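You operate a simulated robot arm through the tools that you are given. There is no shell and no other tool.

You run a simulated robot arm. Do the job below in one go: nothing can be reset, and whatever is moved stays where it is left.

JOB
Brush the large grey basket clean, then tip the white and the red basket into it.
Fine: put the brush and both empty baskets back. Set down upright: orange brush. What is to be rubbed or washed off counts as gone when no trace of it is left.

It is judged by the outcome, as a careful person would: the job done as asked, and still so three seconds after it is handed in. It fails if anything else is knocked over, pushed out of place, dropped, spilled or broken.

ROBOT AND FRAMES
A 6-joint arm with a two-finger gripper, fixed in place. Base frame: the origin is at the foot of the arm, x ahead of it, y to its left, z up. Units: mm, rad, N and s.
Its first joint turns from -2.897 to 2.897 rad. Payload 2.45 kg.
Tool frame: the origin (TCP) lies between the finger pads and is the grasp point; the fingertips stand 20 mm ahead of it; z points along the fingers, y is the line along which they close. Largest opening 140 mm; the body of the gripper starts 168 mm behind the TCP.
Orientation is that of the tool frame in the base frame, as [roll, pitch, yaw] about the fixed x, y, z axes, in that order (R = Rz(yaw) Ry(pitch) Rx(roll)). With the fingers straight down and closing along the base's y, the tool's x points along the base's -x, its y along +y and its z along -z.

CONTROLS
- The arm moves only by the tool servo_tool. Its argument "plan" is a list of rows, each an object (a shift or turn left out is 0, a gripper value left out holds the last) with "translation": the shift along the tool's x, y, z in mm, a list of three; "rot": the turn, a rotation vector about the tool's x, y, z in rad, a list of three; "hand": the opening, from 0 (shut) to 1 (fully open). In form: [{"translation": [tx, ty, tz], "rot": [wx, wy, wz], "hand": hand}, ...]. A call has 1 to 20 rows; each row shifts and turns the commanded pose from where the row before left it, along the tool's axes as they then stand. Each row takes 0.2 s and may step no farther than 50 mm and 0.15 rad from the row before; otherwise, or with a gripper value out of range, the whole call is refused. A pose out of reach is approached as far as the arm can. The call stops where the force on the tool passes 40 N (or 10 N more than at its start, if that is more) or the arm is blocked; 0.2 s more then pass. The fingers move at their own pace (about 45 mm/s each) and stop on an object; they squeeze with about 28 N. The grip force told is the motor's: it shows also when the fingers shut on nothing. Time passes only in rows, and 0.2 s behind the last, so rows that do not move let the fingers close. It gives the time, the measured TCP pose, the force on the tool (base axes), the opening and the grip force at its end, in the units of the frame above (readings bear some noise), with the torque about the TCP (base axes, N m) and any sound that the robot's microphone picked up.
- Cameras (640 x 400 px; columns grow to the right, rows downward): "scene" is fixed at [400, -651.2, 1429.3]; the picture's right is [0.72, -0.70, 0.00], its down [-0.37, -0.38, -0.85] and it looks along [0.59, 0.61, -0.53] (base axes); focal length 264 px, centre (320, 200). "wrist" rides on the gripper at [78, 11, -209] in the tool frame; the picture's right is [-0.14, 0.99, 0.00], its down [-0.92, -0.13, -0.37] and it looks along [-0.37, -0.05, 0.93] (tool axes); focal length 280 px, centre (320, 200). There is no depth. A picture from a camera that has moved, and an enlarged one, comes with that camera's place and axes in the base frame and with its lens.
- grab_frame(camera): a new picture of that camera. It takes no simulated time.
- enlarge(camera, box): a new picture of the part [left, top, right, bottom] of that camera's present view, enlarged. It takes no simulated time.
- close_job(): hands the job in; it is judged then, once.

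Places have to be worked out from the pictures, the camera data and where the tool is seen. Open the gripper and draw the arm clear of the work before you hand the job in, unless the task says otherwise.

The tools are called after "Emit:" as a command line: name --argument value ..., lists and objects as JSON in quotes. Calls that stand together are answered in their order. servo_tool: Moves the arm, as the interface text tells. Its arguments: {"type":"object","properties":{"plan":{"type":"array","items":{"type":"object","properties":{"translation":{"type":"array","items":{"type":"number"}},"rot":{"type":"array","items":{"type":"number"}},"hand":{"type":"number"}}}}},"required":["plan"]} The other tools are called the same way: grab_frame (camera) takes a picture; enlarge (camera, box) takes an enlarged picture of a part of a camera's view; close_job () hands the job in.

At the start:

```text
clock: 0.0
tcp_pos: [690.7, 44.4, 1317.4]
tool_rot: [-3.14, 0.001, -3.141]
ft_force: [0.0, 0.5, 0.5]
ft_torque: [0.03, -0.02, -0.01]
finger_gap: 140.1
grasp_force: 0.0
```

scene: 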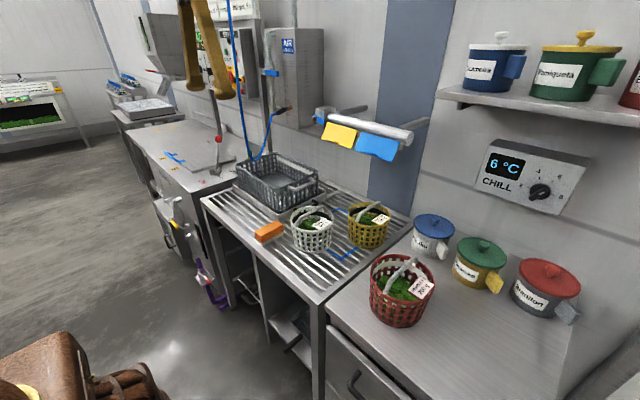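
wrist: 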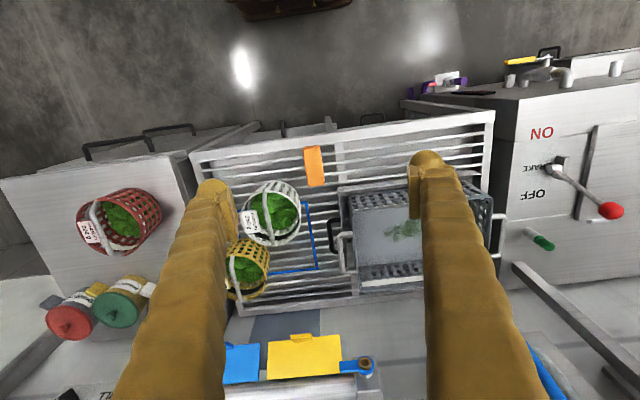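

I start by looking closely at the work area in both cameras before moving.

Emit:
enlarge --camera "scene" --box '[190, 130, 450, 340]'

Emit:
enlarge --camera "wrist" --box '[180, 100, 520, 320]'

Emit:
enlarge --camera "wrist" --box '[0, 120, 320, 340]'

Emit:
enlarge --camera "scene" --box '[220, 140, 340, 220]'

```text
1.90 times, centred on (320, 235) of scene
camera zoom: at [400.0, -651.2, 1429.3], right [0.72, -0.7, 0.0], down [-0.37, -0.38, -0.85], along [0.59, 0.61, -0.53], focal length 502 px, centre (320, 133)
```

zoom: 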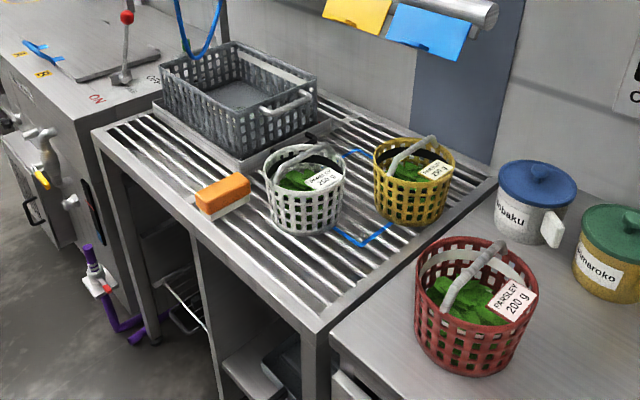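

```text
1.82 times, centred on (350, 210) of wrist
camera zoom: at [610.9, 56.5, 1527.1], right [0.14, 0.99, 0.0], down [0.92, -0.13, 0.37], along [0.37, -0.05, -0.93], focal length 510 px, centre (266, 182)
```

zoom: 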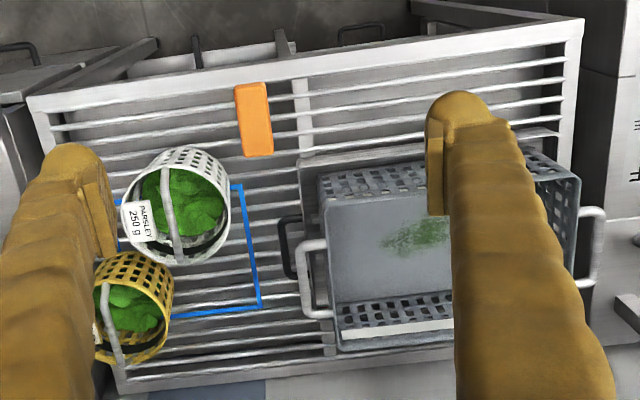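

```text
1.82 times, centred on (160, 230) of wrist
camera zoom: at [610.9, 56.5, 1527.1], right [0.14, 0.99, 0.0], down [0.92, -0.13, 0.37], along [0.37, -0.05, -0.93], focal length 510 px, centre (611, 146)
```

zoom: 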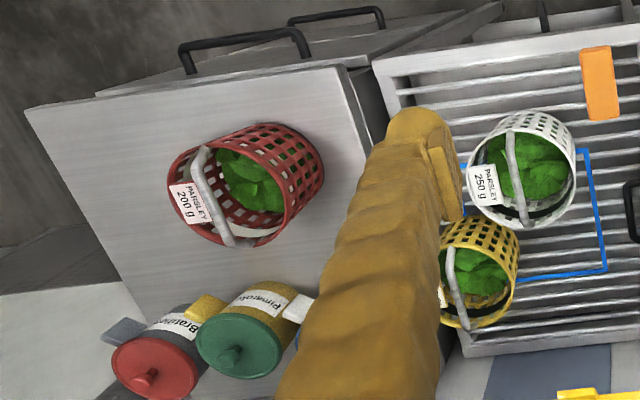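

```text
5.00 times, centred on (280, 180) of scene
camera zoom: at [400.0, -651.2, 1429.3], right [0.72, -0.7, 0.0], down [-0.37, -0.38, -0.85], along [0.59, 0.61, -0.53], focal length 1318 px, centre (520, 300)
```

zoom: 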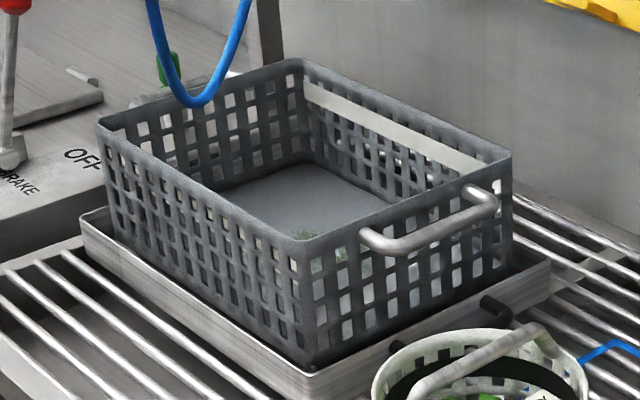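

From the two views I judge the brush near (789, 18, 832), the white basket near (890, -109, 858), the red near (846, -479, 890) and the grey basket near (1000, 254, 860). I lower the arm in free space for closer pictures to refine these.

Emit:
servo_tool --plan '[{"translation": [0, 30, 40], "hand": 1}, {"translation": [0, 30, 40]}, {"translation": [0, 30, 40]}, {"translation": [0, 30, 40]}]'

Emit:
grab_frame --camera "wrist"

Emit:
grab_frame --camera "scene"

```text
clock: 1.0
tcp_pos: [690.3, 164.0, 1156.8]
tool_rot: [-3.141, 0.001, -3.141]
ft_force: [0.2, -0.4, -0.4]
ft_torque: [0.03, 0.0, 0.0]
finger_gap: 140.0
grasp_force: 0.1
```

```text
taken
camera wrist: at [610.8, 176.3, 1366.9], right [0.14, 0.99, 0.0], down [0.92, -0.13, 0.37], along [0.37, -0.05, -0.93], focal length 280 px, centre (320, 200)
```

wrist: 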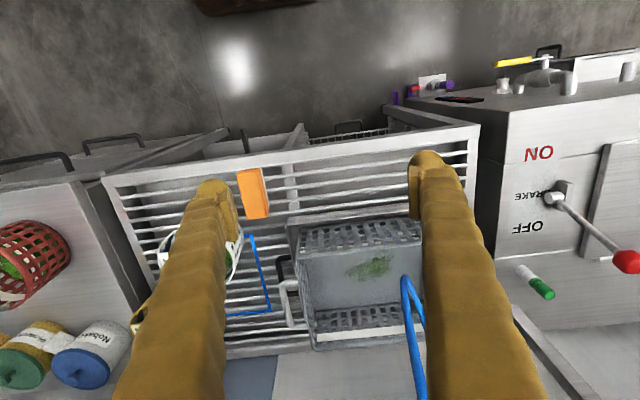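

```text
taken
```

scene: 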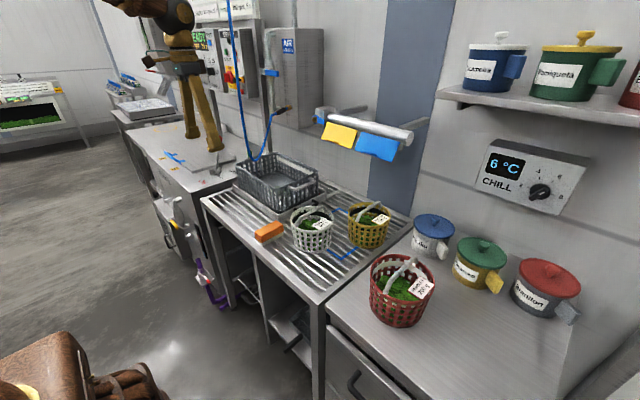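

A blue hose loops down close to the grey basket; I zoom in on it and the basket to judge how near it is.

Emit:
enlarge --camera "scene" --box '[210, 0, 340, 220]'

Emit:
enlarge --camera "wrist" --box '[220, 150, 480, 400]'

Emit:
enlarge --camera "scene" --box '[225, 145, 325, 215]'

```text
1.82 times, centred on (275, 110) of scene
camera zoom: at [400.0, -651.2, 1429.3], right [0.72, -0.7, 0.0], down [-0.37, -0.38, -0.85], along [0.59, 0.61, -0.53], focal length 480 px, centre (402, 364)
```

zoom: 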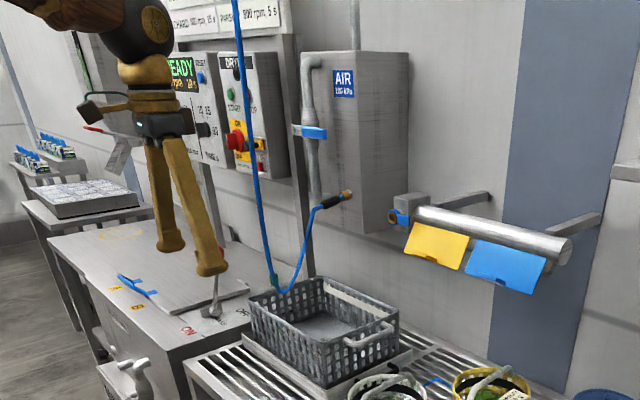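

```text
1.60 times, centred on (350, 275) of wrist
camera zoom: at [610.8, 176.3, 1366.9], right [0.14, 0.99, 0.0], down [0.92, -0.13, 0.37], along [0.37, -0.05, -0.93], focal length 449 px, centre (272, 80)
```

zoom: 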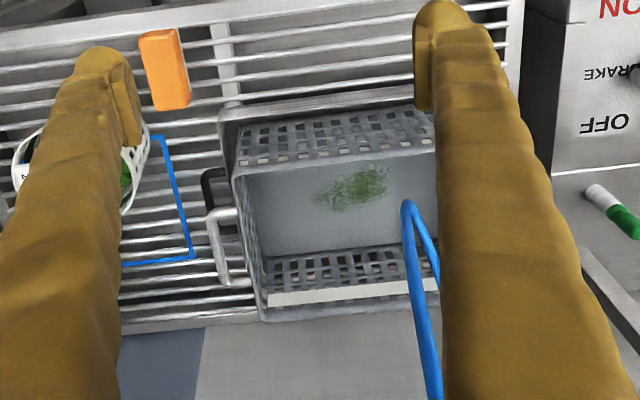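

```text
5.71 times, centred on (275, 180) of scene
camera zoom: at [400.0, -651.2, 1429.3], right [0.72, -0.7, 0.0], down [-0.37, -0.38, -0.85], along [0.59, 0.61, -0.53], focal length 1507 px, centre (577, 314)
```

zoom: 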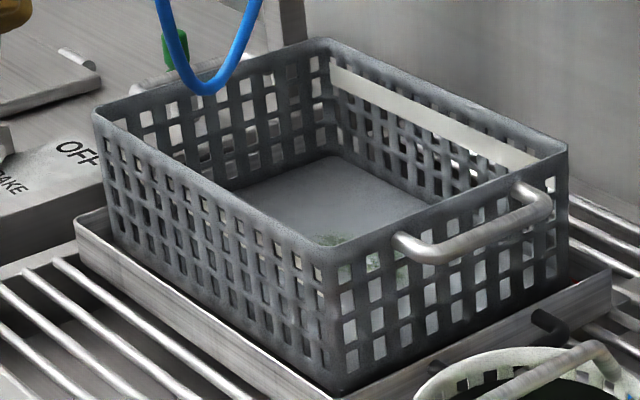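

The hose loop's lowest point appears to be around (930, 280, 980), above the left part of the grey basket, so I must stay clear of it. I go to a lower viewpoint further right for a second, closer triangulation.

Emit:
servo_tool --plan '[{"translation": [0, -35, 35]}, {"translation": [0, -35, 35]}, {"translation": [0, -35, 35]}, {"translation": [0, 0, 35]}]'

Emit:
grab_frame --camera "wrist"

Emit:
enlarge --camera "wrist" --box '[200, 130, 440, 280]'

Emit:
enlarge --camera "wrist" --box '[400, 180, 640, 330]'

```text
clock: 2.0
tcp_pos: [690.5, 59.3, 1016.8]
tool_rot: [3.142, 0.0, 3.14]
ft_force: [0.4, 0.4, -0.8]
ft_torque: [-0.02, 0.04, 0.0]
finger_gap: 140.2
grasp_force: 0.0
```

```text
taken
camera wrist: at [610.8, 70.9, 1226.9], right [0.14, 0.99, 0.0], down [0.92, -0.13, 0.37], along [0.37, -0.05, -0.93], focal length 280 px, centre (320, 200)
```

wrist: 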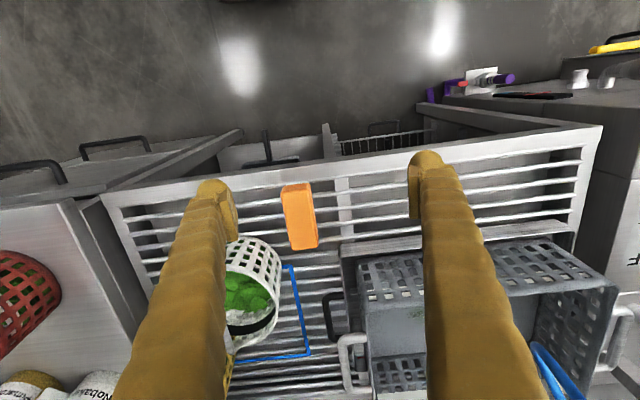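

```text
2.67 times, centred on (320, 205) of wrist
camera zoom: at [610.8, 70.9, 1226.9], right [0.14, 0.99, 0.0], down [0.92, -0.13, 0.37], along [0.37, -0.05, -0.93], focal length 748 px, centre (320, 187)
```

zoom: 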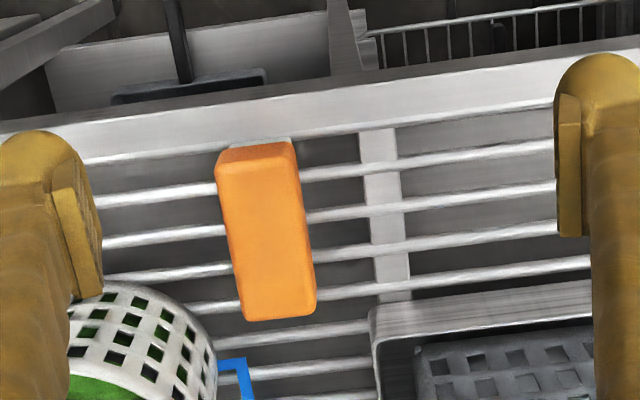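

```text
2.67 times, centred on (520, 255) of wrist
camera zoom: at [610.8, 70.9, 1226.9], right [0.14, 0.99, 0.0], down [0.92, -0.13, 0.37], along [0.37, -0.05, -0.93], focal length 748 px, centre (-213, 53)
```

zoom: 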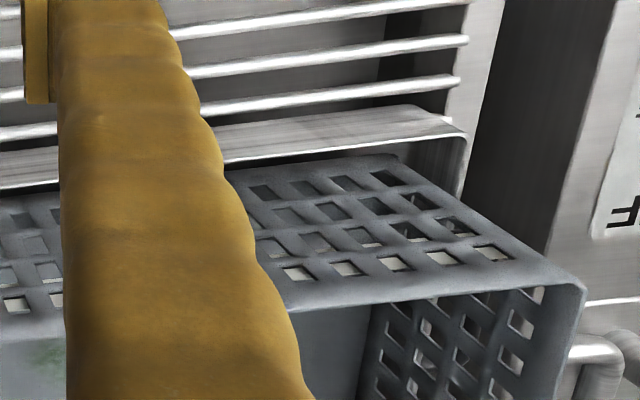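

Brush: top centre about (792, 15, 837), roughly 107 x 45 mm, long axis along x. The grey basket's rim spans x 885–1100, y 82–400 at z≈940, with the smear near (990, 236, 852). I move closer to see the smear and hose better.

Emit:
servo_tool --plan '[{"translation": [-20, 38, -10]}, {"translation": [-20, 38, -10]}, {"translation": [-20, 38, -10]}, {"translation": [-20, 38, -10]}, {"translation": [-10, 19, 0]}]'

Emit:
grab_frame --camera "wrist"

Emit:
enlarge --camera "wrist" --box '[220, 200, 460, 400]'

Emit:
grab_frame --camera "scene"

```text
clock: 3.2
tcp_pos: [781.4, 231.2, 1057.8]
tool_rot: [-3.141, -0.002, -3.141]
ft_force: [-0.6, -0.1, 1.2]
ft_torque: [-0.01, -0.01, 0.0]
finger_gap: 139.9
grasp_force: 0.1
```

```text
taken
camera wrist: at [701.4, 243.3, 1267.0], right [0.14, 0.99, 0.0], down [0.92, -0.13, 0.37], along [0.36, -0.05, -0.93], focal length 280 px, centre (320, 200)
```

wrist: 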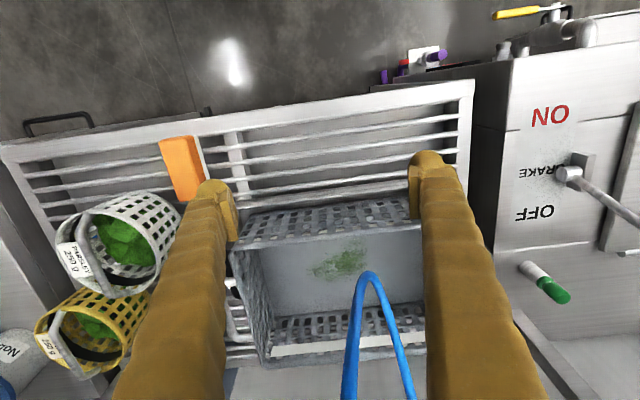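

```text
2.00 times, centred on (340, 300) of wrist
camera zoom: at [701.4, 243.3, 1267.0], right [0.14, 0.99, 0.0], down [0.92, -0.13, 0.37], along [0.36, -0.05, -0.93], focal length 561 px, centre (280, 0)
```

zoom: 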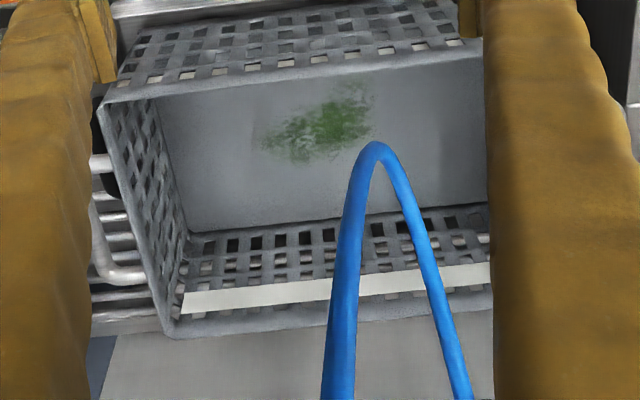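

```text
taken
```

scene: 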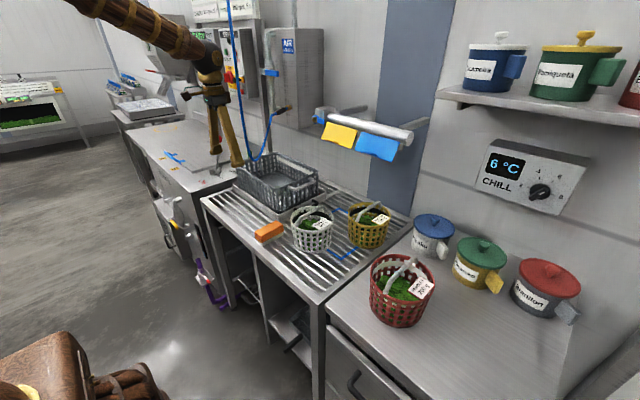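

The hose's ceiling strand hangs near (850, 218) above z≈1200 and curves to a low point near (920, 272, 983); the smear covers about x 945–1030, y 180–290. I will brush with the tool tilted and coming from the right side so the arm stays clear of the hose. First I back off to the brush.

Emit:
servo_tool --plan '[{"translation": [35, -30, 6]}, {"translation": [35, -30, 6]}, {"translation": [20, -43, 6]}, {"translation": [0, -45, 13]}, {"translation": [0, -45, 13], "hand": 0.6}, {"translation": [0, -23, 13], "hand": 0.6}, {"rot": [0, -0.13, 0]}, {"rot": [0, -0.13, 0]}, {"rot": [0, -0.13, 0]}, {"rot": [0, -0.13, 0]}, {"rot": [0, -0.13, 0]}]'

Emit:
grab_frame --camera "wrist"

Emit:
grab_frame --camera "scene"

```text
clock: 5.6
tcp_pos: [690.5, 14.3, 1000.1]
tool_rot: [3.139, 0.649, 3.141]
ft_force: [0.1, 0.7, -0.3]
ft_torque: [0.0, 0.03, 0.0]
finger_gap: 83.9
grasp_force: 0.1
```

```text
taken
camera wrist: at [500.1, 26.6, 1119.9], right [0.11, 0.99, 0.08], down [0.51, -0.13, 0.85], along [0.85, -0.05, -0.52], focal length 280 px, centre (320, 200)
```

wrist: 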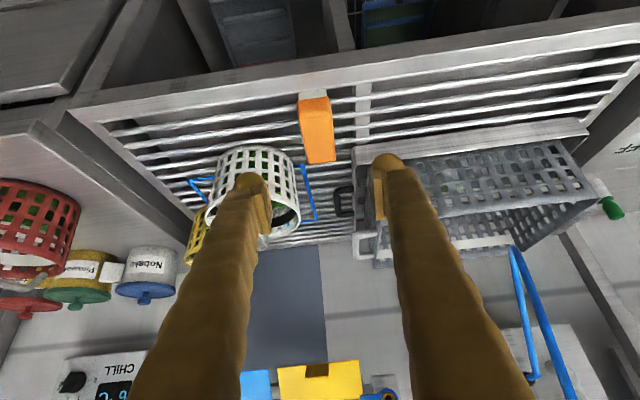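

```text
taken
```

scene: 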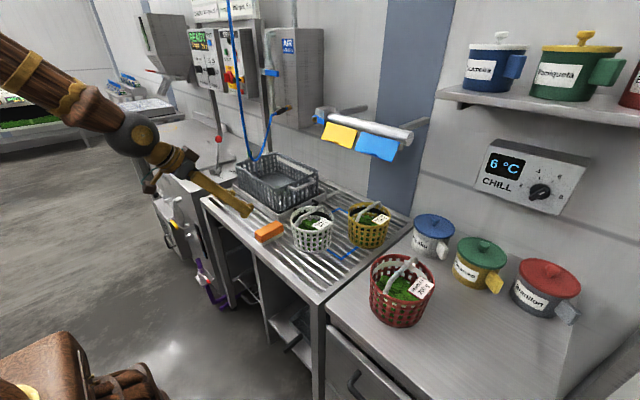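

The tilt works. I move to a point just above the brush and look before descending.

Emit:
servo_tool --plan '[{"translation": [-2, 0, 39]}, {"translation": [-2, 0, 39]}, {"translation": [-2, 0, 39]}, {"translation": [-2, 0, 39]}]'

Emit:
grab_frame --camera "wrist"

Emit:
enlarge --camera "scene" --box '[200, 160, 340, 270]'

Emit:
enlarge --camera "wrist" --box '[230, 60, 430, 200]'

```text
clock: 6.8
tcp_pos: [763.1, -8.8, 882.8]
tool_rot: [3.08, 0.586, 2.879]
ft_force: [-0.1, 0.3, -0.1]
ft_torque: [0.0, 0.01, -0.01]
finger_gap: 84.0
grasp_force: 0.1
out of reach, approached as far as the arm can: row 2
stopped in row 4: the arm was blocked; the commanded pose is now the measured one
```

```text
taken
camera wrist: at [586.2, 36.5, 1014.8], right [0.33, 0.93, 0.13], down [0.51, -0.29, 0.81], along [0.79, -0.21, -0.57], focal length 280 px, centre (320, 200)
```

wrist: 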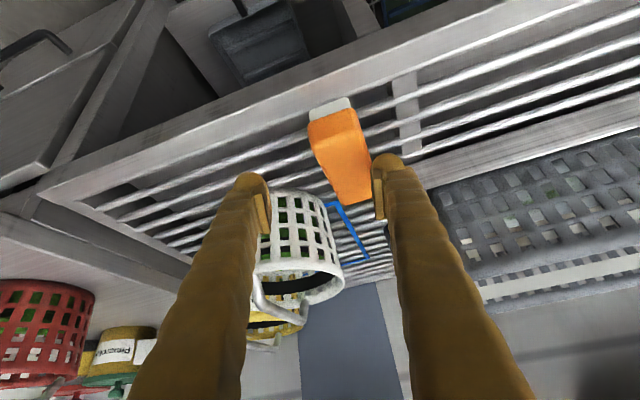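

```text
3.64 times, centred on (270, 215) of scene
camera zoom: at [400.0, -651.2, 1429.3], right [0.72, -0.7, 0.0], down [-0.37, -0.38, -0.85], along [0.59, 0.61, -0.53], focal length 959 px, centre (502, 146)
```

zoom: 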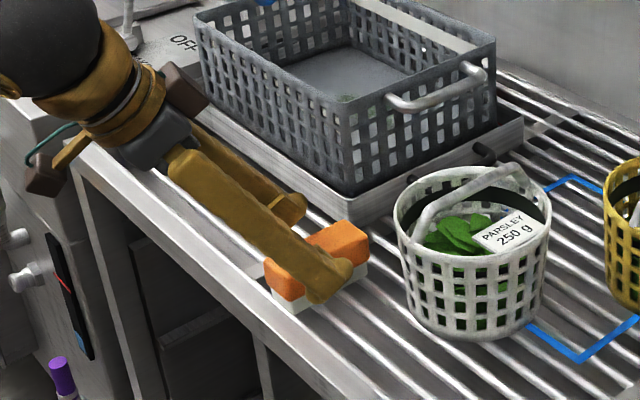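

```text
2.86 times, centred on (330, 130) of wrist
camera zoom: at [586.2, 36.5, 1014.8], right [0.33, 0.93, 0.13], down [0.51, -0.29, 0.81], along [0.79, -0.21, -0.57], focal length 801 px, centre (291, 400)
```

zoom: 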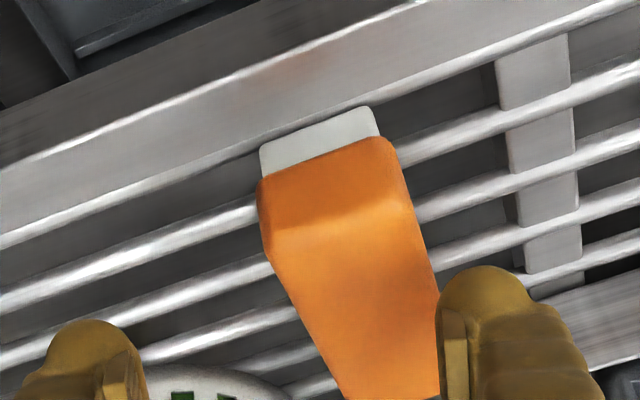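

The outward tilt at this near radius runs into the arm's wrist limit. I'll go back to a vertical tool, pick the brush straight down, and re-lay it turned on the free front part of the table so I can regrip it with a sideways tilt. First I raise and return to vertical.

Emit:
servo_tool --plan '[{"translation": [0, 0, -30]}, {"translation": [0, 0, -30], "rot": [-0.0035, 0.118, -0.0474]}, {"rot": [-0.0035, 0.118, -0.0474]}, {"rot": [-0.0035, 0.118, -0.0474]}, {"rot": [-0.0035, 0.118, -0.0474]}, {"rot": [-0.0035, 0.118, -0.0474]}, {"translation": [0, 0, 0]}]'

Emit:
enlarge --camera "scene" --box '[200, 160, 340, 270]'

Emit:
grab_frame --camera "wrist"

```text
clock: 8.4
tcp_pos: [739.2, -14.6, 921.9]
tool_rot: [-3.114, 0.064, 3.104]
ft_force: [0.3, 0.3, -0.6]
ft_torque: [-0.01, 0.01, 0.03]
finger_gap: 84.0
grasp_force: 0.1
out of reach, approached as far as the arm can: row 2
```

```text
3.64 times, centred on (270, 215) of scene
camera zoom: at [400.0, -651.2, 1429.3], right [0.72, -0.7, 0.0], down [-0.37, -0.38, -0.85], along [0.59, 0.61, -0.53], focal length 959 px, centre (502, 146)
```

zoom: 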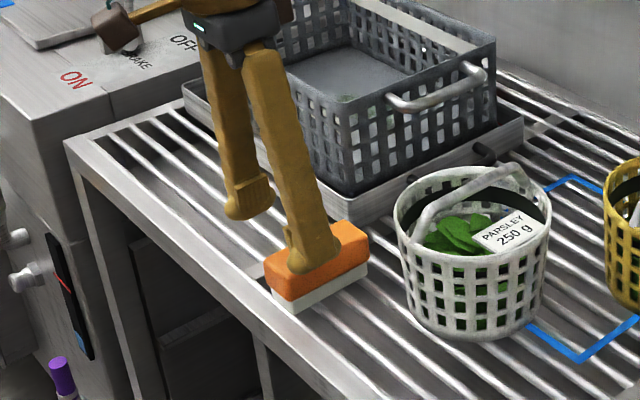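

```text
taken
camera wrist: at [647.4, 5.9, 1125.7], right [0.18, 0.98, -0.02], down [0.89, -0.15, 0.43], along [0.42, -0.09, -0.9], focal length 280 px, centre (320, 200)
```

wrist: 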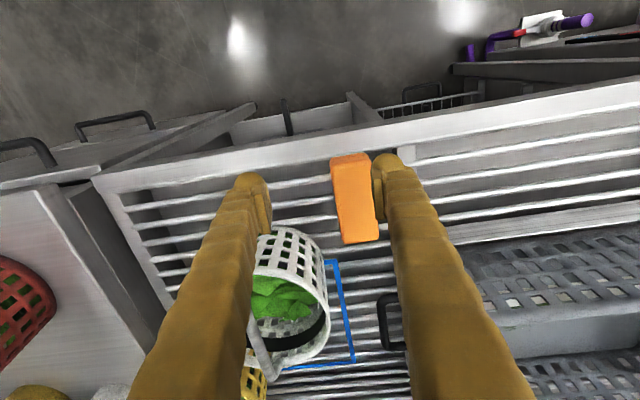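

The tool is nearly vertical again and the brush centre reads (791, 16). I correct the last bit of tilt, move over the brush and start down.

Emit:
servo_tool --plan '[{"rot": [-0.0276, 0.064, -0.0376]}, {"translation": [-26, 15, 10]}, {"translation": [-26, 15, 10]}, {"translation": [0, 0, 0]}]'

Emit:
grab_frame --camera "wrist"

Emit:
enlarge --camera "scene" --box '[200, 160, 340, 270]'

```text
clock: 9.4
tcp_pos: [791.7, 16.4, 901.5]
tool_rot: [3.14, 0.002, 3.141]
ft_force: [0.6, 0.4, 0.0]
ft_torque: [-0.02, 0.0, -0.02]
finger_gap: 84.1
grasp_force: 0.0
```

```text
taken
camera wrist: at [711.6, 27.4, 1111.5], right [0.14, 0.99, 0.0], down [0.92, -0.13, 0.37], along [0.37, -0.05, -0.93], focal length 280 px, centre (320, 200)
```

wrist: 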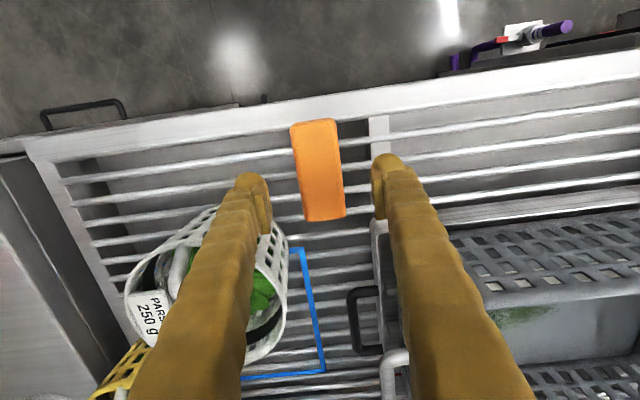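

```text
3.64 times, centred on (270, 215) of scene
camera zoom: at [400.0, -651.2, 1429.3], right [0.72, -0.7, 0.0], down [-0.37, -0.38, -0.85], along [0.59, 0.61, -0.53], focal length 959 px, centre (502, 146)
```

zoom: 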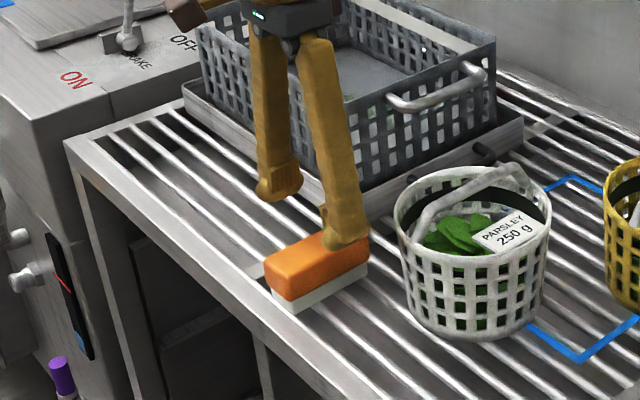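

The fingers straddle the brush well. I descend to z≈828 (tips about 8 mm above the slats) and close on the brush.

Emit:
servo_tool --plan '[{"translation": [0, -1, 37]}, {"translation": [0, 0, 36]}, {"hand": 0.0}, {"hand": 0.0}, {"hand": 0.0}, {"hand": 0.0}]'

Emit:
enlarge --camera "scene" --box '[200, 160, 340, 270]'

```text
clock: 10.8
tcp_pos: [791.3, 13.7, 828.4]
tool_rot: [-3.141, 0.0, 3.141]
ft_force: [0.5, -0.3, 0.0]
ft_torque: [-0.02, 0.03, 0.01]
finger_gap: 43.0
grasp_force: 27.7
```

```text
3.64 times, centred on (270, 215) of scene
camera zoom: at [400.0, -651.2, 1429.3], right [0.72, -0.7, 0.0], down [-0.37, -0.38, -0.85], along [0.59, 0.61, -0.53], focal length 959 px, centre (502, 146)
```

zoom: 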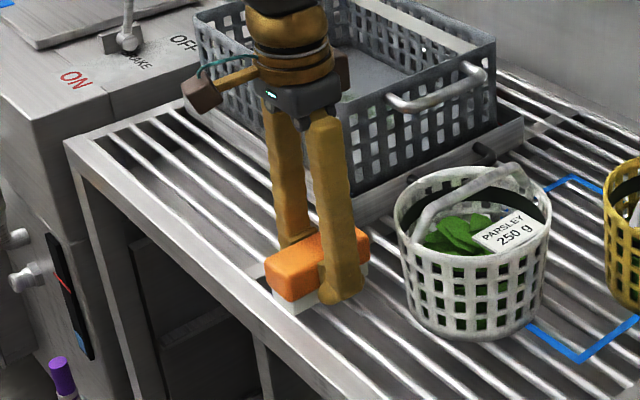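

The brush is held (43 mm gap); its home is TCP (791.3, 13.7, 828.4). I lift, yaw it by 1.5 rad, and carry it to the free strip in front of the tray near (788, 150).

Emit:
servo_tool --plan '[{"translation": [0, 0, -30]}, {"translation": [0, 0, -30]}, {"rot": [0, 0, -0.15]}, {"rot": [0, 0, -0.15]}, {"rot": [0, 0, -0.15]}, {"rot": [0, 0, -0.15]}, {"rot": [0, 0, -0.15]}, {"rot": [0, 0, -0.15]}, {"rot": [0, 0, -0.15]}, {"rot": [0, 0, -0.15]}, {"rot": [0, 0, -0.15]}, {"rot": [0, 0, -0.15]}, {"translation": [-45, 4, 0]}, {"translation": [-45, 4, 0]}, {"translation": [-45, 4, 0]}, {"translation": [0, 0, 0]}]'

Emit:
grab_frame --camera "wrist"

Emit:
enlarge --camera "scene" --box '[180, 130, 340, 270]'

```text
clock: 14.2
tcp_pos: [788.1, 148.5, 889.9]
tool_rot: [-3.14, -0.001, -1.641]
ft_force: [-0.2, 0.2, -0.3]
ft_torque: [-0.04, -0.02, -0.01]
finger_gap: 43.0
grasp_force: 27.5
```

```text
taken
camera wrist: at [771.3, 72.5, 1099.1], right [-0.98, 0.21, 0.0], down [0.19, 0.91, 0.37], along [0.08, 0.36, -0.93], focal length 280 px, centre (320, 200)
```

wrist: 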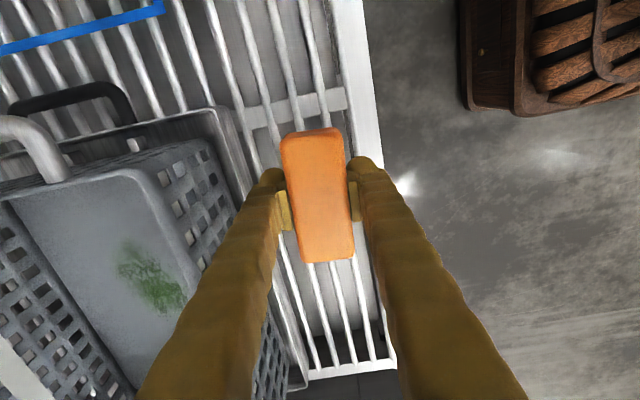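

```text
2.86 times, centred on (260, 200) of scene
camera zoom: at [400.0, -651.2, 1429.3], right [0.72, -0.7, 0.0], down [-0.37, -0.38, -0.85], along [0.59, 0.61, -0.53], focal length 753 px, centre (491, 200)
```

zoom: 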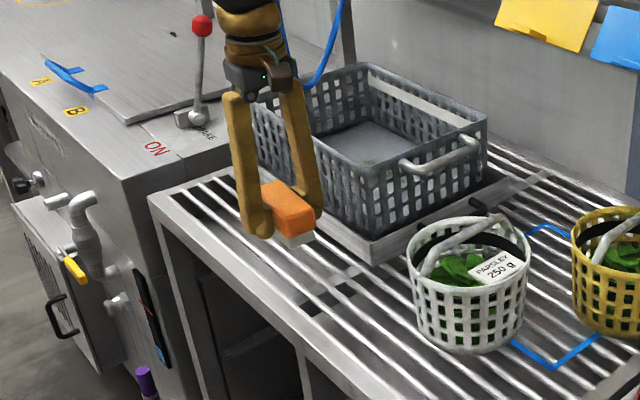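

The brush hangs over the free slats between tray and front frame. I lower it to its resting height, release, and raise the open fingers.

Emit:
servo_tool --plan '[{"translation": [0, 0, 30]}, {"translation": [0, 0, 30]}, {"translation": [0, 0, 1]}, {"hand": 0.5}, {"hand": 0.5}, {"hand": 0.5}]'

Emit:
enlarge --camera "scene" --box '[180, 130, 340, 270]'

```text
clock: 15.6
tcp_pos: [788.5, 149.1, 828.5]
tool_rot: [-3.139, 0.0, -1.641]
ft_force: [1.1, -0.2, 0.1]
ft_torque: [0.0, 0.01, -0.01]
finger_gap: 70.1
grasp_force: 0.1
```

```text
2.86 times, centred on (260, 200) of scene
camera zoom: at [400.0, -651.2, 1429.3], right [0.72, -0.7, 0.0], down [-0.37, -0.38, -0.85], along [0.59, 0.61, -0.53], focal length 753 px, centre (491, 200)
```

zoom: 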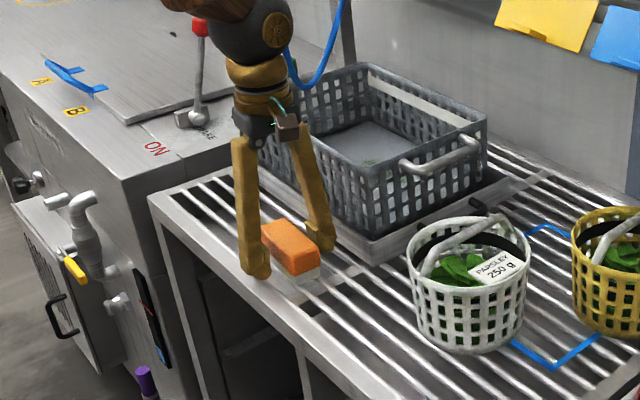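

Brush rests on the slats between the open fingers. I now tilt the tool sideways about the closing axis in place (raised slightly so the fingertips clear the slats).

Emit:
servo_tool --plan '[{"translation": [0, 0, -7]}, {"rot": [0, -0.13, 0]}, {"rot": [0, -0.13, 0]}, {"rot": [0, -0.13, 0]}, {"rot": [0, -0.13, 0]}, {"rot": [0, -0.13, 0]}, {"translation": [0, 0, 0]}]'

Emit:
enlarge --camera "scene" --box '[180, 130, 340, 270]'

Emit:
grab_frame --camera "wrist"

```text
clock: 17.2
tcp_pos: [788.4, 149.1, 834.8]
tool_rot: [-3.138, 0.652, -1.643]
ft_force: [-0.4, 0.8, 0.5]
ft_torque: [0.0, 0.02, 0.0]
finger_gap: 69.9
grasp_force: 0.0
```

```text
2.86 times, centred on (260, 200) of scene
camera zoom: at [400.0, -651.2, 1429.3], right [0.72, -0.7, 0.0], down [-0.37, -0.38, -0.85], along [0.59, 0.61, -0.53], focal length 753 px, centre (491, 200)
```

zoom: 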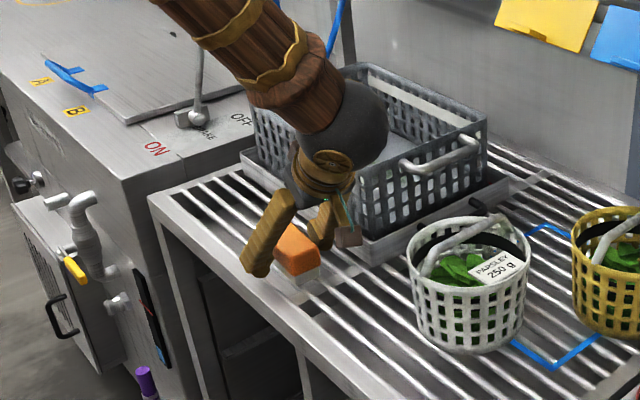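

```text
taken
camera wrist: at [763.3, -37.2, 954.3], right [-0.98, 0.18, 0.08], down [0.16, 0.5, 0.85], along [0.11, 0.85, -0.52], focal length 280 px, centre (320, 200)
```

wrist: 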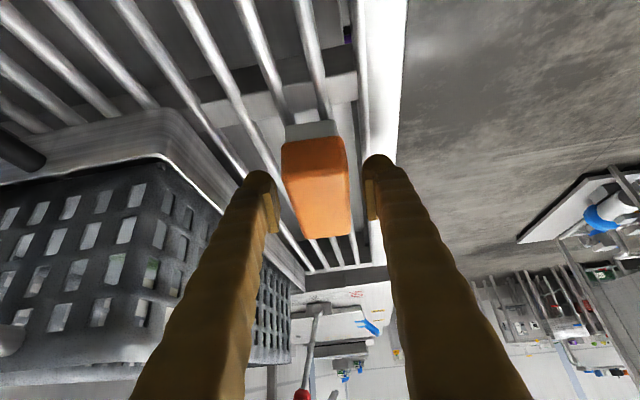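

Tilt achieved with the fingers straddling the brush. I close the grip and check.

Emit:
servo_tool --plan '[{"translation": [1.5, 0, 2], "hand": 0.3}, {"hand": 0.0}, {"hand": 0.0}, {"hand": 0.0}, {"hand": 0.0}]'

```text
clock: 18.4
tcp_pos: [788.5, 148.5, 832.9]
tool_rot: [-3.14, 0.648, -1.643]
ft_force: [-0.3, -0.6, 1.8]
ft_torque: [0.06, 0.08, 0.03]
finger_gap: 43.0
grasp_force: 28.4
```

The brush is gripped with the tilt. I lift it straight up to z≈1000 and yaw the tool toward 55° so the arm will come from the right of the hose.

Emit:
servo_tool --plan '[{"translation": [-25.3, 0, -33.2]}, {"translation": [-25.3, 0, -33.2]}, {"translation": [-25.3, 0, -33.2]}, {"translation": [-25.3, 0, -33.2]}, {"rot": [0.0817, 0, 0.1075]}, {"rot": [0.0817, 0, 0.1075]}, {"rot": [0.0817, 0, 0.1075]}, {"rot": [0.0817, 0, 0.1075]}, {"translation": [0, 0, 0]}]'

Emit:
grab_frame --camera "wrist"

Emit:
grab_frame --camera "scene"

```text
clock: 20.4
tcp_pos: [788.5, 149.4, 998.3]
tool_rot: [-3.141, 0.651, -2.184]
ft_force: [-0.4, 0.6, -0.3]
ft_torque: [0.02, 0.01, 0.0]
finger_gap: 43.2
grasp_force: 28.1
```

```text
taken
camera wrist: at [670.5, 2.7, 1118.9], right [-0.75, 0.66, 0.08], down [0.4, 0.34, 0.85], along [0.53, 0.67, -0.52], focal length 280 px, centre (320, 200)
```

wrist: 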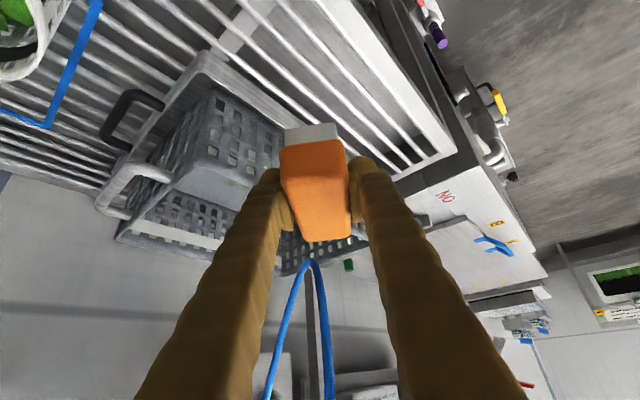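

```text
taken
```

scene: 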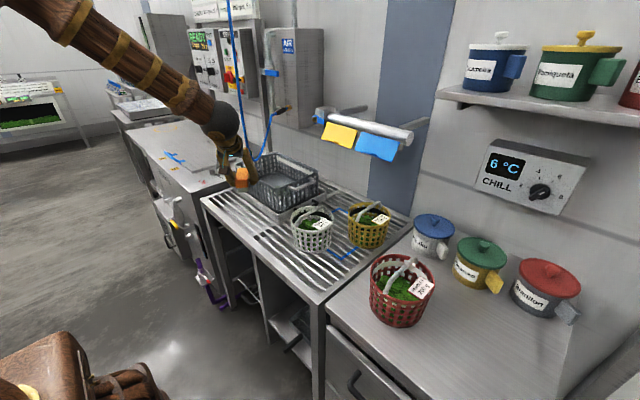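

The new view confirms the hose (low point near (913, 272, 988), ceiling strand (865, 235, 1140)). I carry the brush over the rim to (955, 160, 1000), well right of the hose.

Emit:
servo_tool --plan '[{"translation": [-21.5, -32.5, 16.3]}, {"translation": [-21.5, -32.5, 16.3]}, {"translation": [-21.5, -32.5, 16.3]}, {"translation": [-21.5, -32.5, 16.3]}, {"translation": [0, 0, 0]}]'

Emit:
grab_frame --camera "wrist"

Emit:
enlarge --camera "scene" --box '[180, 60, 340, 220]'

```text
clock: 21.6
tcp_pos: [957.4, 163.6, 1000.2]
tool_rot: [-3.141, 0.651, -2.183]
ft_force: [-0.3, 0.2, -1.5]
ft_torque: [-0.01, 0.01, 0.02]
finger_gap: 43.1
grasp_force: 27.5
```

```text
taken
camera wrist: at [839.0, 16.7, 1119.2], right [-0.75, 0.66, 0.08], down [0.4, 0.34, 0.85], along [0.53, 0.67, -0.52], focal length 280 px, centre (320, 200)
```

wrist: 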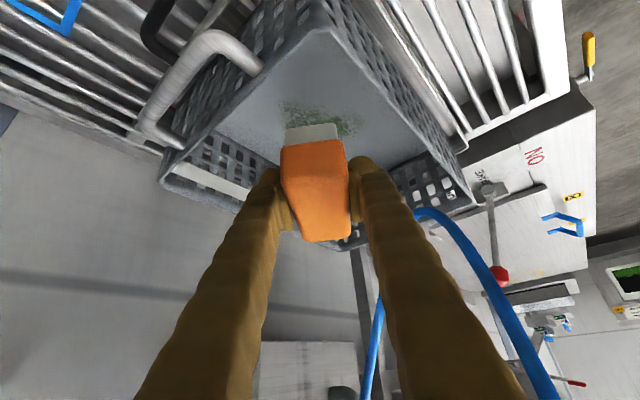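

```text
2.50 times, centred on (260, 140) of scene
camera zoom: at [400.0, -651.2, 1429.3], right [0.72, -0.7, 0.0], down [-0.37, -0.38, -0.85], along [0.59, 0.61, -0.53], focal length 659 px, centre (470, 350)
```

zoom: 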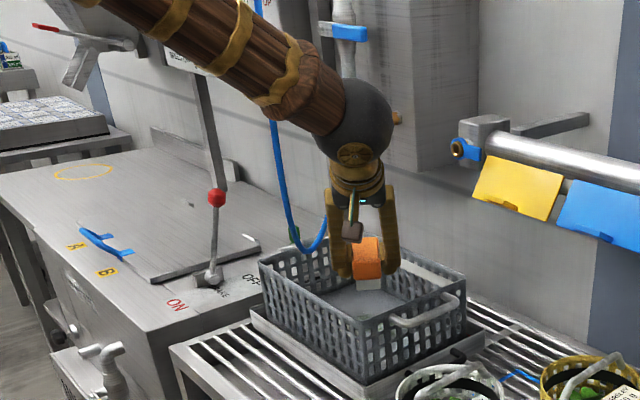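

Everything matches and the smear is visible just past the brush. I lower the brush into the basket to just above the floor.

Emit:
servo_tool --plan '[{"translation": [13, -1.7, 30]}, {"translation": [13, -1.7, 30]}, {"translation": [13, -1.7, 30]}, {"translation": [0, 0, 0]}]'

Emit:
grab_frame --camera "wrist"

Emit:
enlarge --camera "scene" --box '[180, 60, 340, 220]'

```text
clock: 22.6
tcp_pos: [973.7, 180.4, 903.6]
tool_rot: [-3.14, 0.651, -2.181]
ft_force: [-0.1, 0.2, -0.6]
ft_torque: [0.01, 0.02, 0.0]
finger_gap: 42.9
grasp_force: 28.0
```

```text
taken
camera wrist: at [855.7, 33.1, 1023.9], right [-0.75, 0.66, 0.08], down [0.4, 0.34, 0.85], along [0.53, 0.67, -0.52], focal length 280 px, centre (320, 200)
```

wrist: 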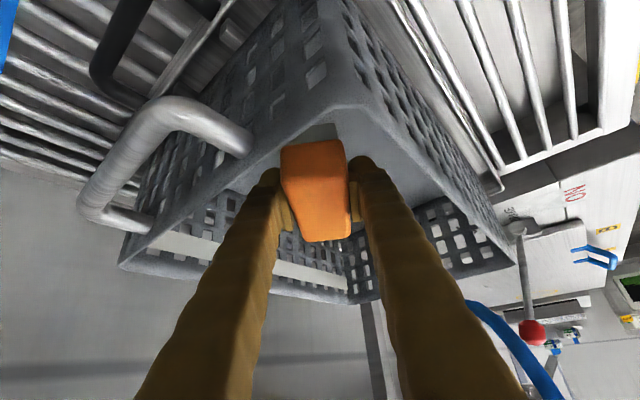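

```text
2.50 times, centred on (260, 140) of scene
camera zoom: at [400.0, -651.2, 1429.3], right [0.72, -0.7, 0.0], down [-0.37, -0.38, -0.85], along [0.59, 0.61, -0.53], focal length 659 px, centre (470, 350)
```

zoom: 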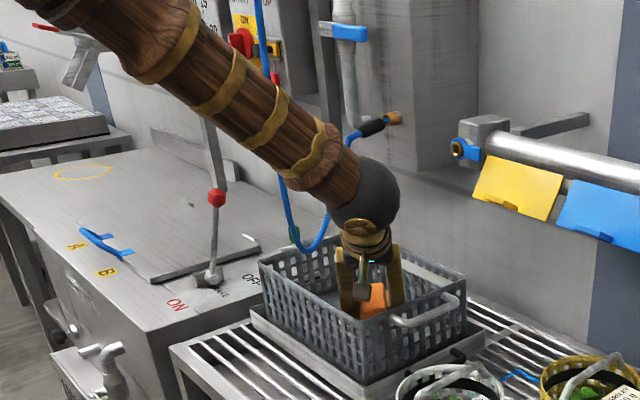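

Brush is inside the basket, about 15 mm above the floor by estimate. I lower in small steps and watch the force for contact.

Emit:
servo_tool --plan '[{"translation": [1.8, 0, 2.4]}, {"translation": [1.8, 0, 2.4]}, {"translation": [1.8, 0, 2.4]}, {"translation": [1.2, 0, 1.6]}]'

```text
clock: 23.6
tcp_pos: [975.4, 179.0, 893.1]
tool_rot: [3.14, 0.65, -2.183]
ft_force: [-0.4, 0.3, -0.5]
ft_torque: [0.02, 0.03, -0.01]
finger_gap: 42.9
grasp_force: 28.1
```

Still free at z≈893; I continue down in smaller steps.

Emit:
servo_tool --plan '[{"translation": [0.9, 0, 1.2]}, {"translation": [0.9, 0, 1.2]}, {"translation": [0.6, 0, 0.8]}, {"translation": [0, 0, 0]}]'

```text
clock: 24.6
tcp_pos: [974.8, 179.6, 888.4]
tool_rot: [-3.14, 0.65, -2.181]
ft_force: [-0.3, 0.1, -0.5]
ft_torque: [0.01, 0.02, -0.03]
finger_gap: 43.2
grasp_force: 28.1
```

No contact yet at 888; I keep stepping down about 1 mm at a time.

Emit:
servo_tool --plan '[{"translation": [0.6, 0, 0.8]}, {"translation": [0.6, 0, 0.8]}, {"translation": [0.6, 0, 0.8]}, {"translation": [0.6, 0, 0.8]}]'

```text
clock: 25.6
tcp_pos: [975.6, 179.3, 884.2]
tool_rot: [3.141, 0.651, -2.182]
ft_force: [0.7, 0.6, -1.2]
ft_torque: [0.01, -0.03, 0.01]
finger_gap: 43.0
grasp_force: 28.0
```

Emit:
servo_tool --plan '[{"translation": [0.6, 0, 0.8]}, {"translation": [0.6, 0, 0.8]}, {"translation": [0.6, 0, 0.8]}, {"translation": [0.6, 0, 0.8]}]'

Emit:
enlarge --camera "scene" --box '[230, 130, 330, 210]'

```text
clock: 26.6
tcp_pos: [975.9, 180.7, 880.5]
tool_rot: [-3.14, 0.651, -2.183]
ft_force: [0.1, -0.1, -1.3]
ft_torque: [0.02, -0.02, 0.0]
finger_gap: 43.4
grasp_force: 28.3
```

```text
5.00 times, centred on (280, 170) of scene
camera zoom: at [400.0, -651.2, 1429.3], right [0.72, -0.7, 0.0], down [-0.37, -0.38, -0.85], along [0.59, 0.61, -0.53], focal length 1318 px, centre (520, 350)
```

zoom: 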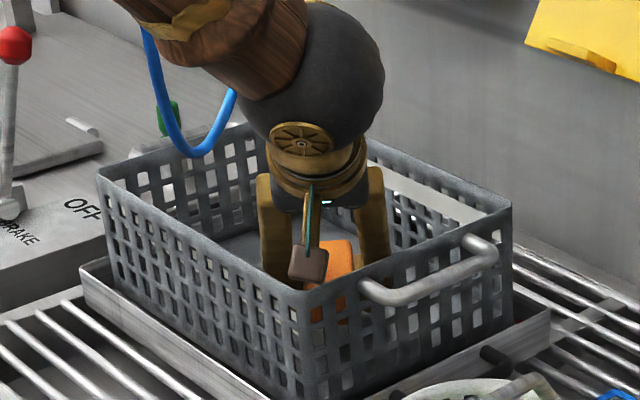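

Still no contact at 880; I continue down in small steps, watching the force.

Emit:
servo_tool --plan '[{"translation": [0.9, 0, 1.2]}, {"translation": [0.9, 0, 1.2]}, {"translation": [0.9, 0, 1.2]}, {"translation": [0.9, 0, 1.2]}]'

```text
clock: 27.6
tcp_pos: [975.5, 180.5, 874.8]
tool_rot: [-3.141, 0.652, -2.183]
ft_force: [0.0, 0.6, -1.2]
ft_torque: [-0.02, -0.02, 0.03]
finger_gap: 43.3
grasp_force: 27.6
```

Emit:
servo_tool --plan '[{"translation": [0.9, 0, 1.2]}, {"translation": [0.9, 0, 1.2]}, {"translation": [0.6, 0, 0.8]}, {"translation": [0.6, 0, 0.8]}]'

Emit:
grab_frame --camera "wrist"

```text
clock: 28.6
tcp_pos: [975.0, 179.0, 870.3]
tool_rot: [-3.138, 0.652, -2.181]
ft_force: [0.1, 0.1, -1.3]
ft_torque: [-0.01, -0.02, -0.01]
finger_gap: 42.9
grasp_force: 28.2
```

```text
taken
camera wrist: at [856.8, 32.4, 989.8], right [-0.75, 0.66, 0.08], down [0.4, 0.34, 0.85], along [0.53, 0.67, -0.52], focal length 280 px, centre (320, 200)
```

wrist: 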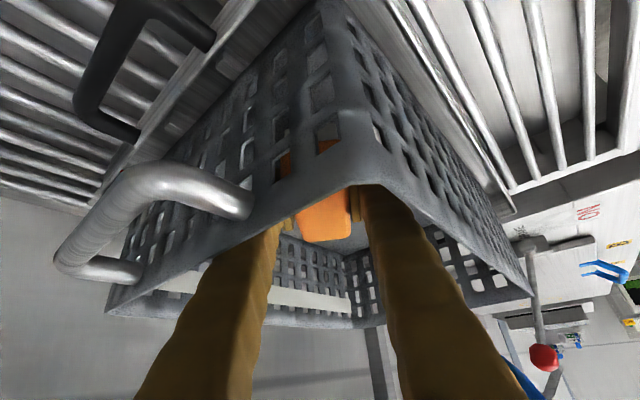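

Clearances to the rim corner are fine (about 80 mm). I continue down to find the floor.

Emit:
servo_tool --plan '[{"translation": [0.9, 0, 1.2]}, {"translation": [0.9, 0, 1.2]}, {"translation": [0.6, 0, 0.8]}, {"translation": [0.6, 0, 0.8]}]'

```text
clock: 29.6
tcp_pos: [976.3, 179.6, 865.6]
tool_rot: [-3.14, 0.649, -2.18]
ft_force: [-0.1, 3.7, 5.7]
ft_torque: [-0.74, 0.09, -0.01]
finger_gap: 43.2
grasp_force: 28.0
```

The reading (force toward +y and up, with a large torque) tells the contact is the underside of the right finger on the basket's right rim near (964, 98, 940), not the floor. I raise off it at once and move further from that rim before going down again.

Emit:
servo_tool --plan '[{"translation": [-6, 0, -8]}, {"translation": [-22.8, -0.7, 17.3]}, {"translation": [-22.8, -0.7, 17.3]}, {"translation": [0, 0, 0]}]'

Emit:
enlarge --camera "scene" --box '[230, 130, 330, 210]'

Emit:
grab_frame --camera "wrist"

```text
clock: 30.6
tcp_pos: [1009.9, 225.5, 875.0]
tool_rot: [3.141, 0.651, -2.183]
ft_force: [0.2, 0.1, -1.2]
ft_torque: [0.01, -0.01, 0.0]
finger_gap: 42.7
grasp_force: 28.0
```

```text
5.00 times, centred on (280, 170) of scene
camera zoom: at [400.0, -651.2, 1429.3], right [0.72, -0.7, 0.0], down [-0.37, -0.38, -0.85], along [0.59, 0.61, -0.53], focal length 1318 px, centre (520, 350)
```

zoom: 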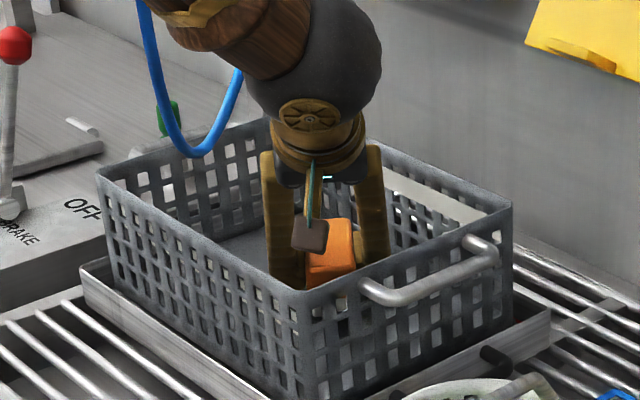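

```text
taken
camera wrist: at [891.3, 78.5, 994.3], right [-0.75, 0.66, 0.08], down [0.4, 0.34, 0.85], along [0.53, 0.67, -0.52], focal length 280 px, centre (320, 200)
```

wrist: 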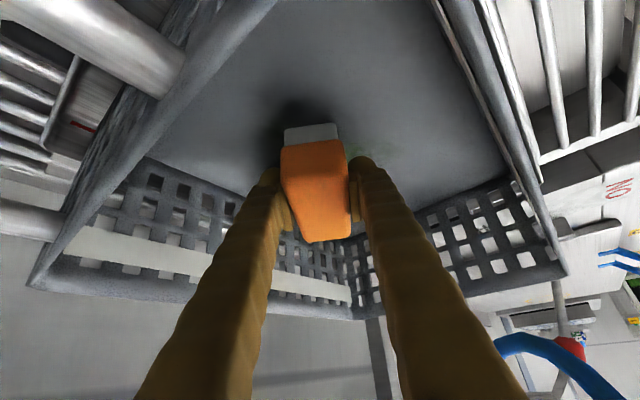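

The basket has not shifted and the brush is now over the smear. I lower in small steps to find the floor.

Emit:
servo_tool --plan '[{"translation": [1.2, 0, 1.6]}, {"translation": [1.2, 0, 1.6]}, {"translation": [0.9, 0, 1.2]}, {"translation": [0.6, 0, 0.8]}]'

```text
clock: 31.6
tcp_pos: [1008.8, 225.3, 868.4]
tool_rot: [-3.139, 0.652, -2.183]
ft_force: [-0.2, -0.3, -0.7]
ft_torque: [0.05, 0.01, 0.02]
finger_gap: 43.1
grasp_force: 27.1
```

Emit:
servo_tool --plan '[{"translation": [0.6, 0, 0.8]}, {"translation": [0.6, 0, 0.8]}, {"translation": [0.6, 0, 0.8]}, {"translation": [0, 0, 0]}]'

```text
clock: 32.6
tcp_pos: [1009.4, 225.1, 865.0]
tool_rot: [-3.142, 0.652, -2.181]
ft_force: [-0.2, -0.2, -0.1]
ft_torque: [0.04, 0.0, 0.01]
finger_gap: 43.1
grasp_force: 27.8
```

Emit:
servo_tool --plan '[{"translation": [0.6, 0, 0.8]}, {"translation": [0.6, 0, 0.8]}, {"translation": [0.6, 0, 0.8]}, {"translation": [0, 0, 0]}]'

```text
clock: 33.6
tcp_pos: [1008.2, 225.6, 863.6]
tool_rot: [-3.139, 0.651, -2.18]
ft_force: [-0.4, 0.2, -0.5]
ft_torque: [-0.01, 0.03, 0.0]
finger_gap: 43.5
grasp_force: 28.3
```

Emit:
servo_tool --plan '[{"translation": [0.6, 0, 0.8]}, {"translation": [0.6, 0, 0.8]}, {"translation": [0.6, 0, 0.8]}, {"translation": [0, 0, 0]}]'

```text
clock: 34.6
tcp_pos: [1009.4, 225.8, 859.4]
tool_rot: [-3.14, 0.651, -2.182]
ft_force: [-0.1, 0.3, 5.7]
ft_torque: [0.14, -0.04, 0.04]
finger_gap: 43.2
grasp_force: 27.8
```

Contact with the floor: 5.7 N with almost no torque at TCP z≈859.5. I start gentle sideways strokes here, checking forces.

Emit:
servo_tool --plan '[{"translation": [0.3, 0, 0.4]}, {"translation": [0, -6, 0]}, {"translation": [0, -6, 0]}, {"translation": [0, -6, 0]}]'

Emit:
enlarge --camera "scene" --box '[230, 130, 330, 210]'

```text
clock: 35.6
tcp_pos: [1025.2, 215.7, 859.6]
tool_rot: [-3.14, 0.65, -2.181]
ft_force: [-4.1, 3.4, 18.9]
ft_torque: [-0.01, 0.2, -0.01]
finger_gap: 43.2
grasp_force: 27.8
```

```text
5.00 times, centred on (280, 170) of scene
camera zoom: at [400.0, -651.2, 1429.3], right [0.72, -0.7, 0.0], down [-0.37, -0.38, -0.85], along [0.59, 0.61, -0.53], focal length 1318 px, centre (520, 350)
```

zoom: 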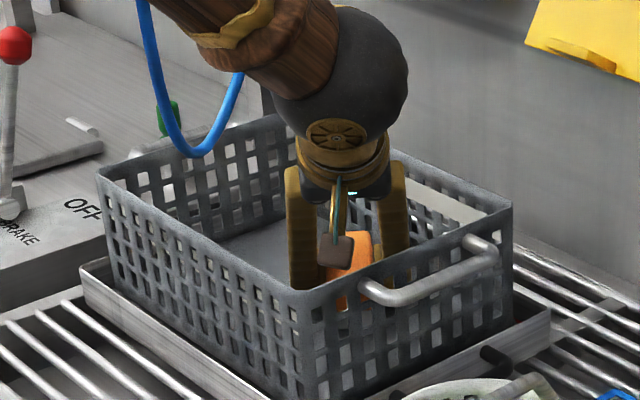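

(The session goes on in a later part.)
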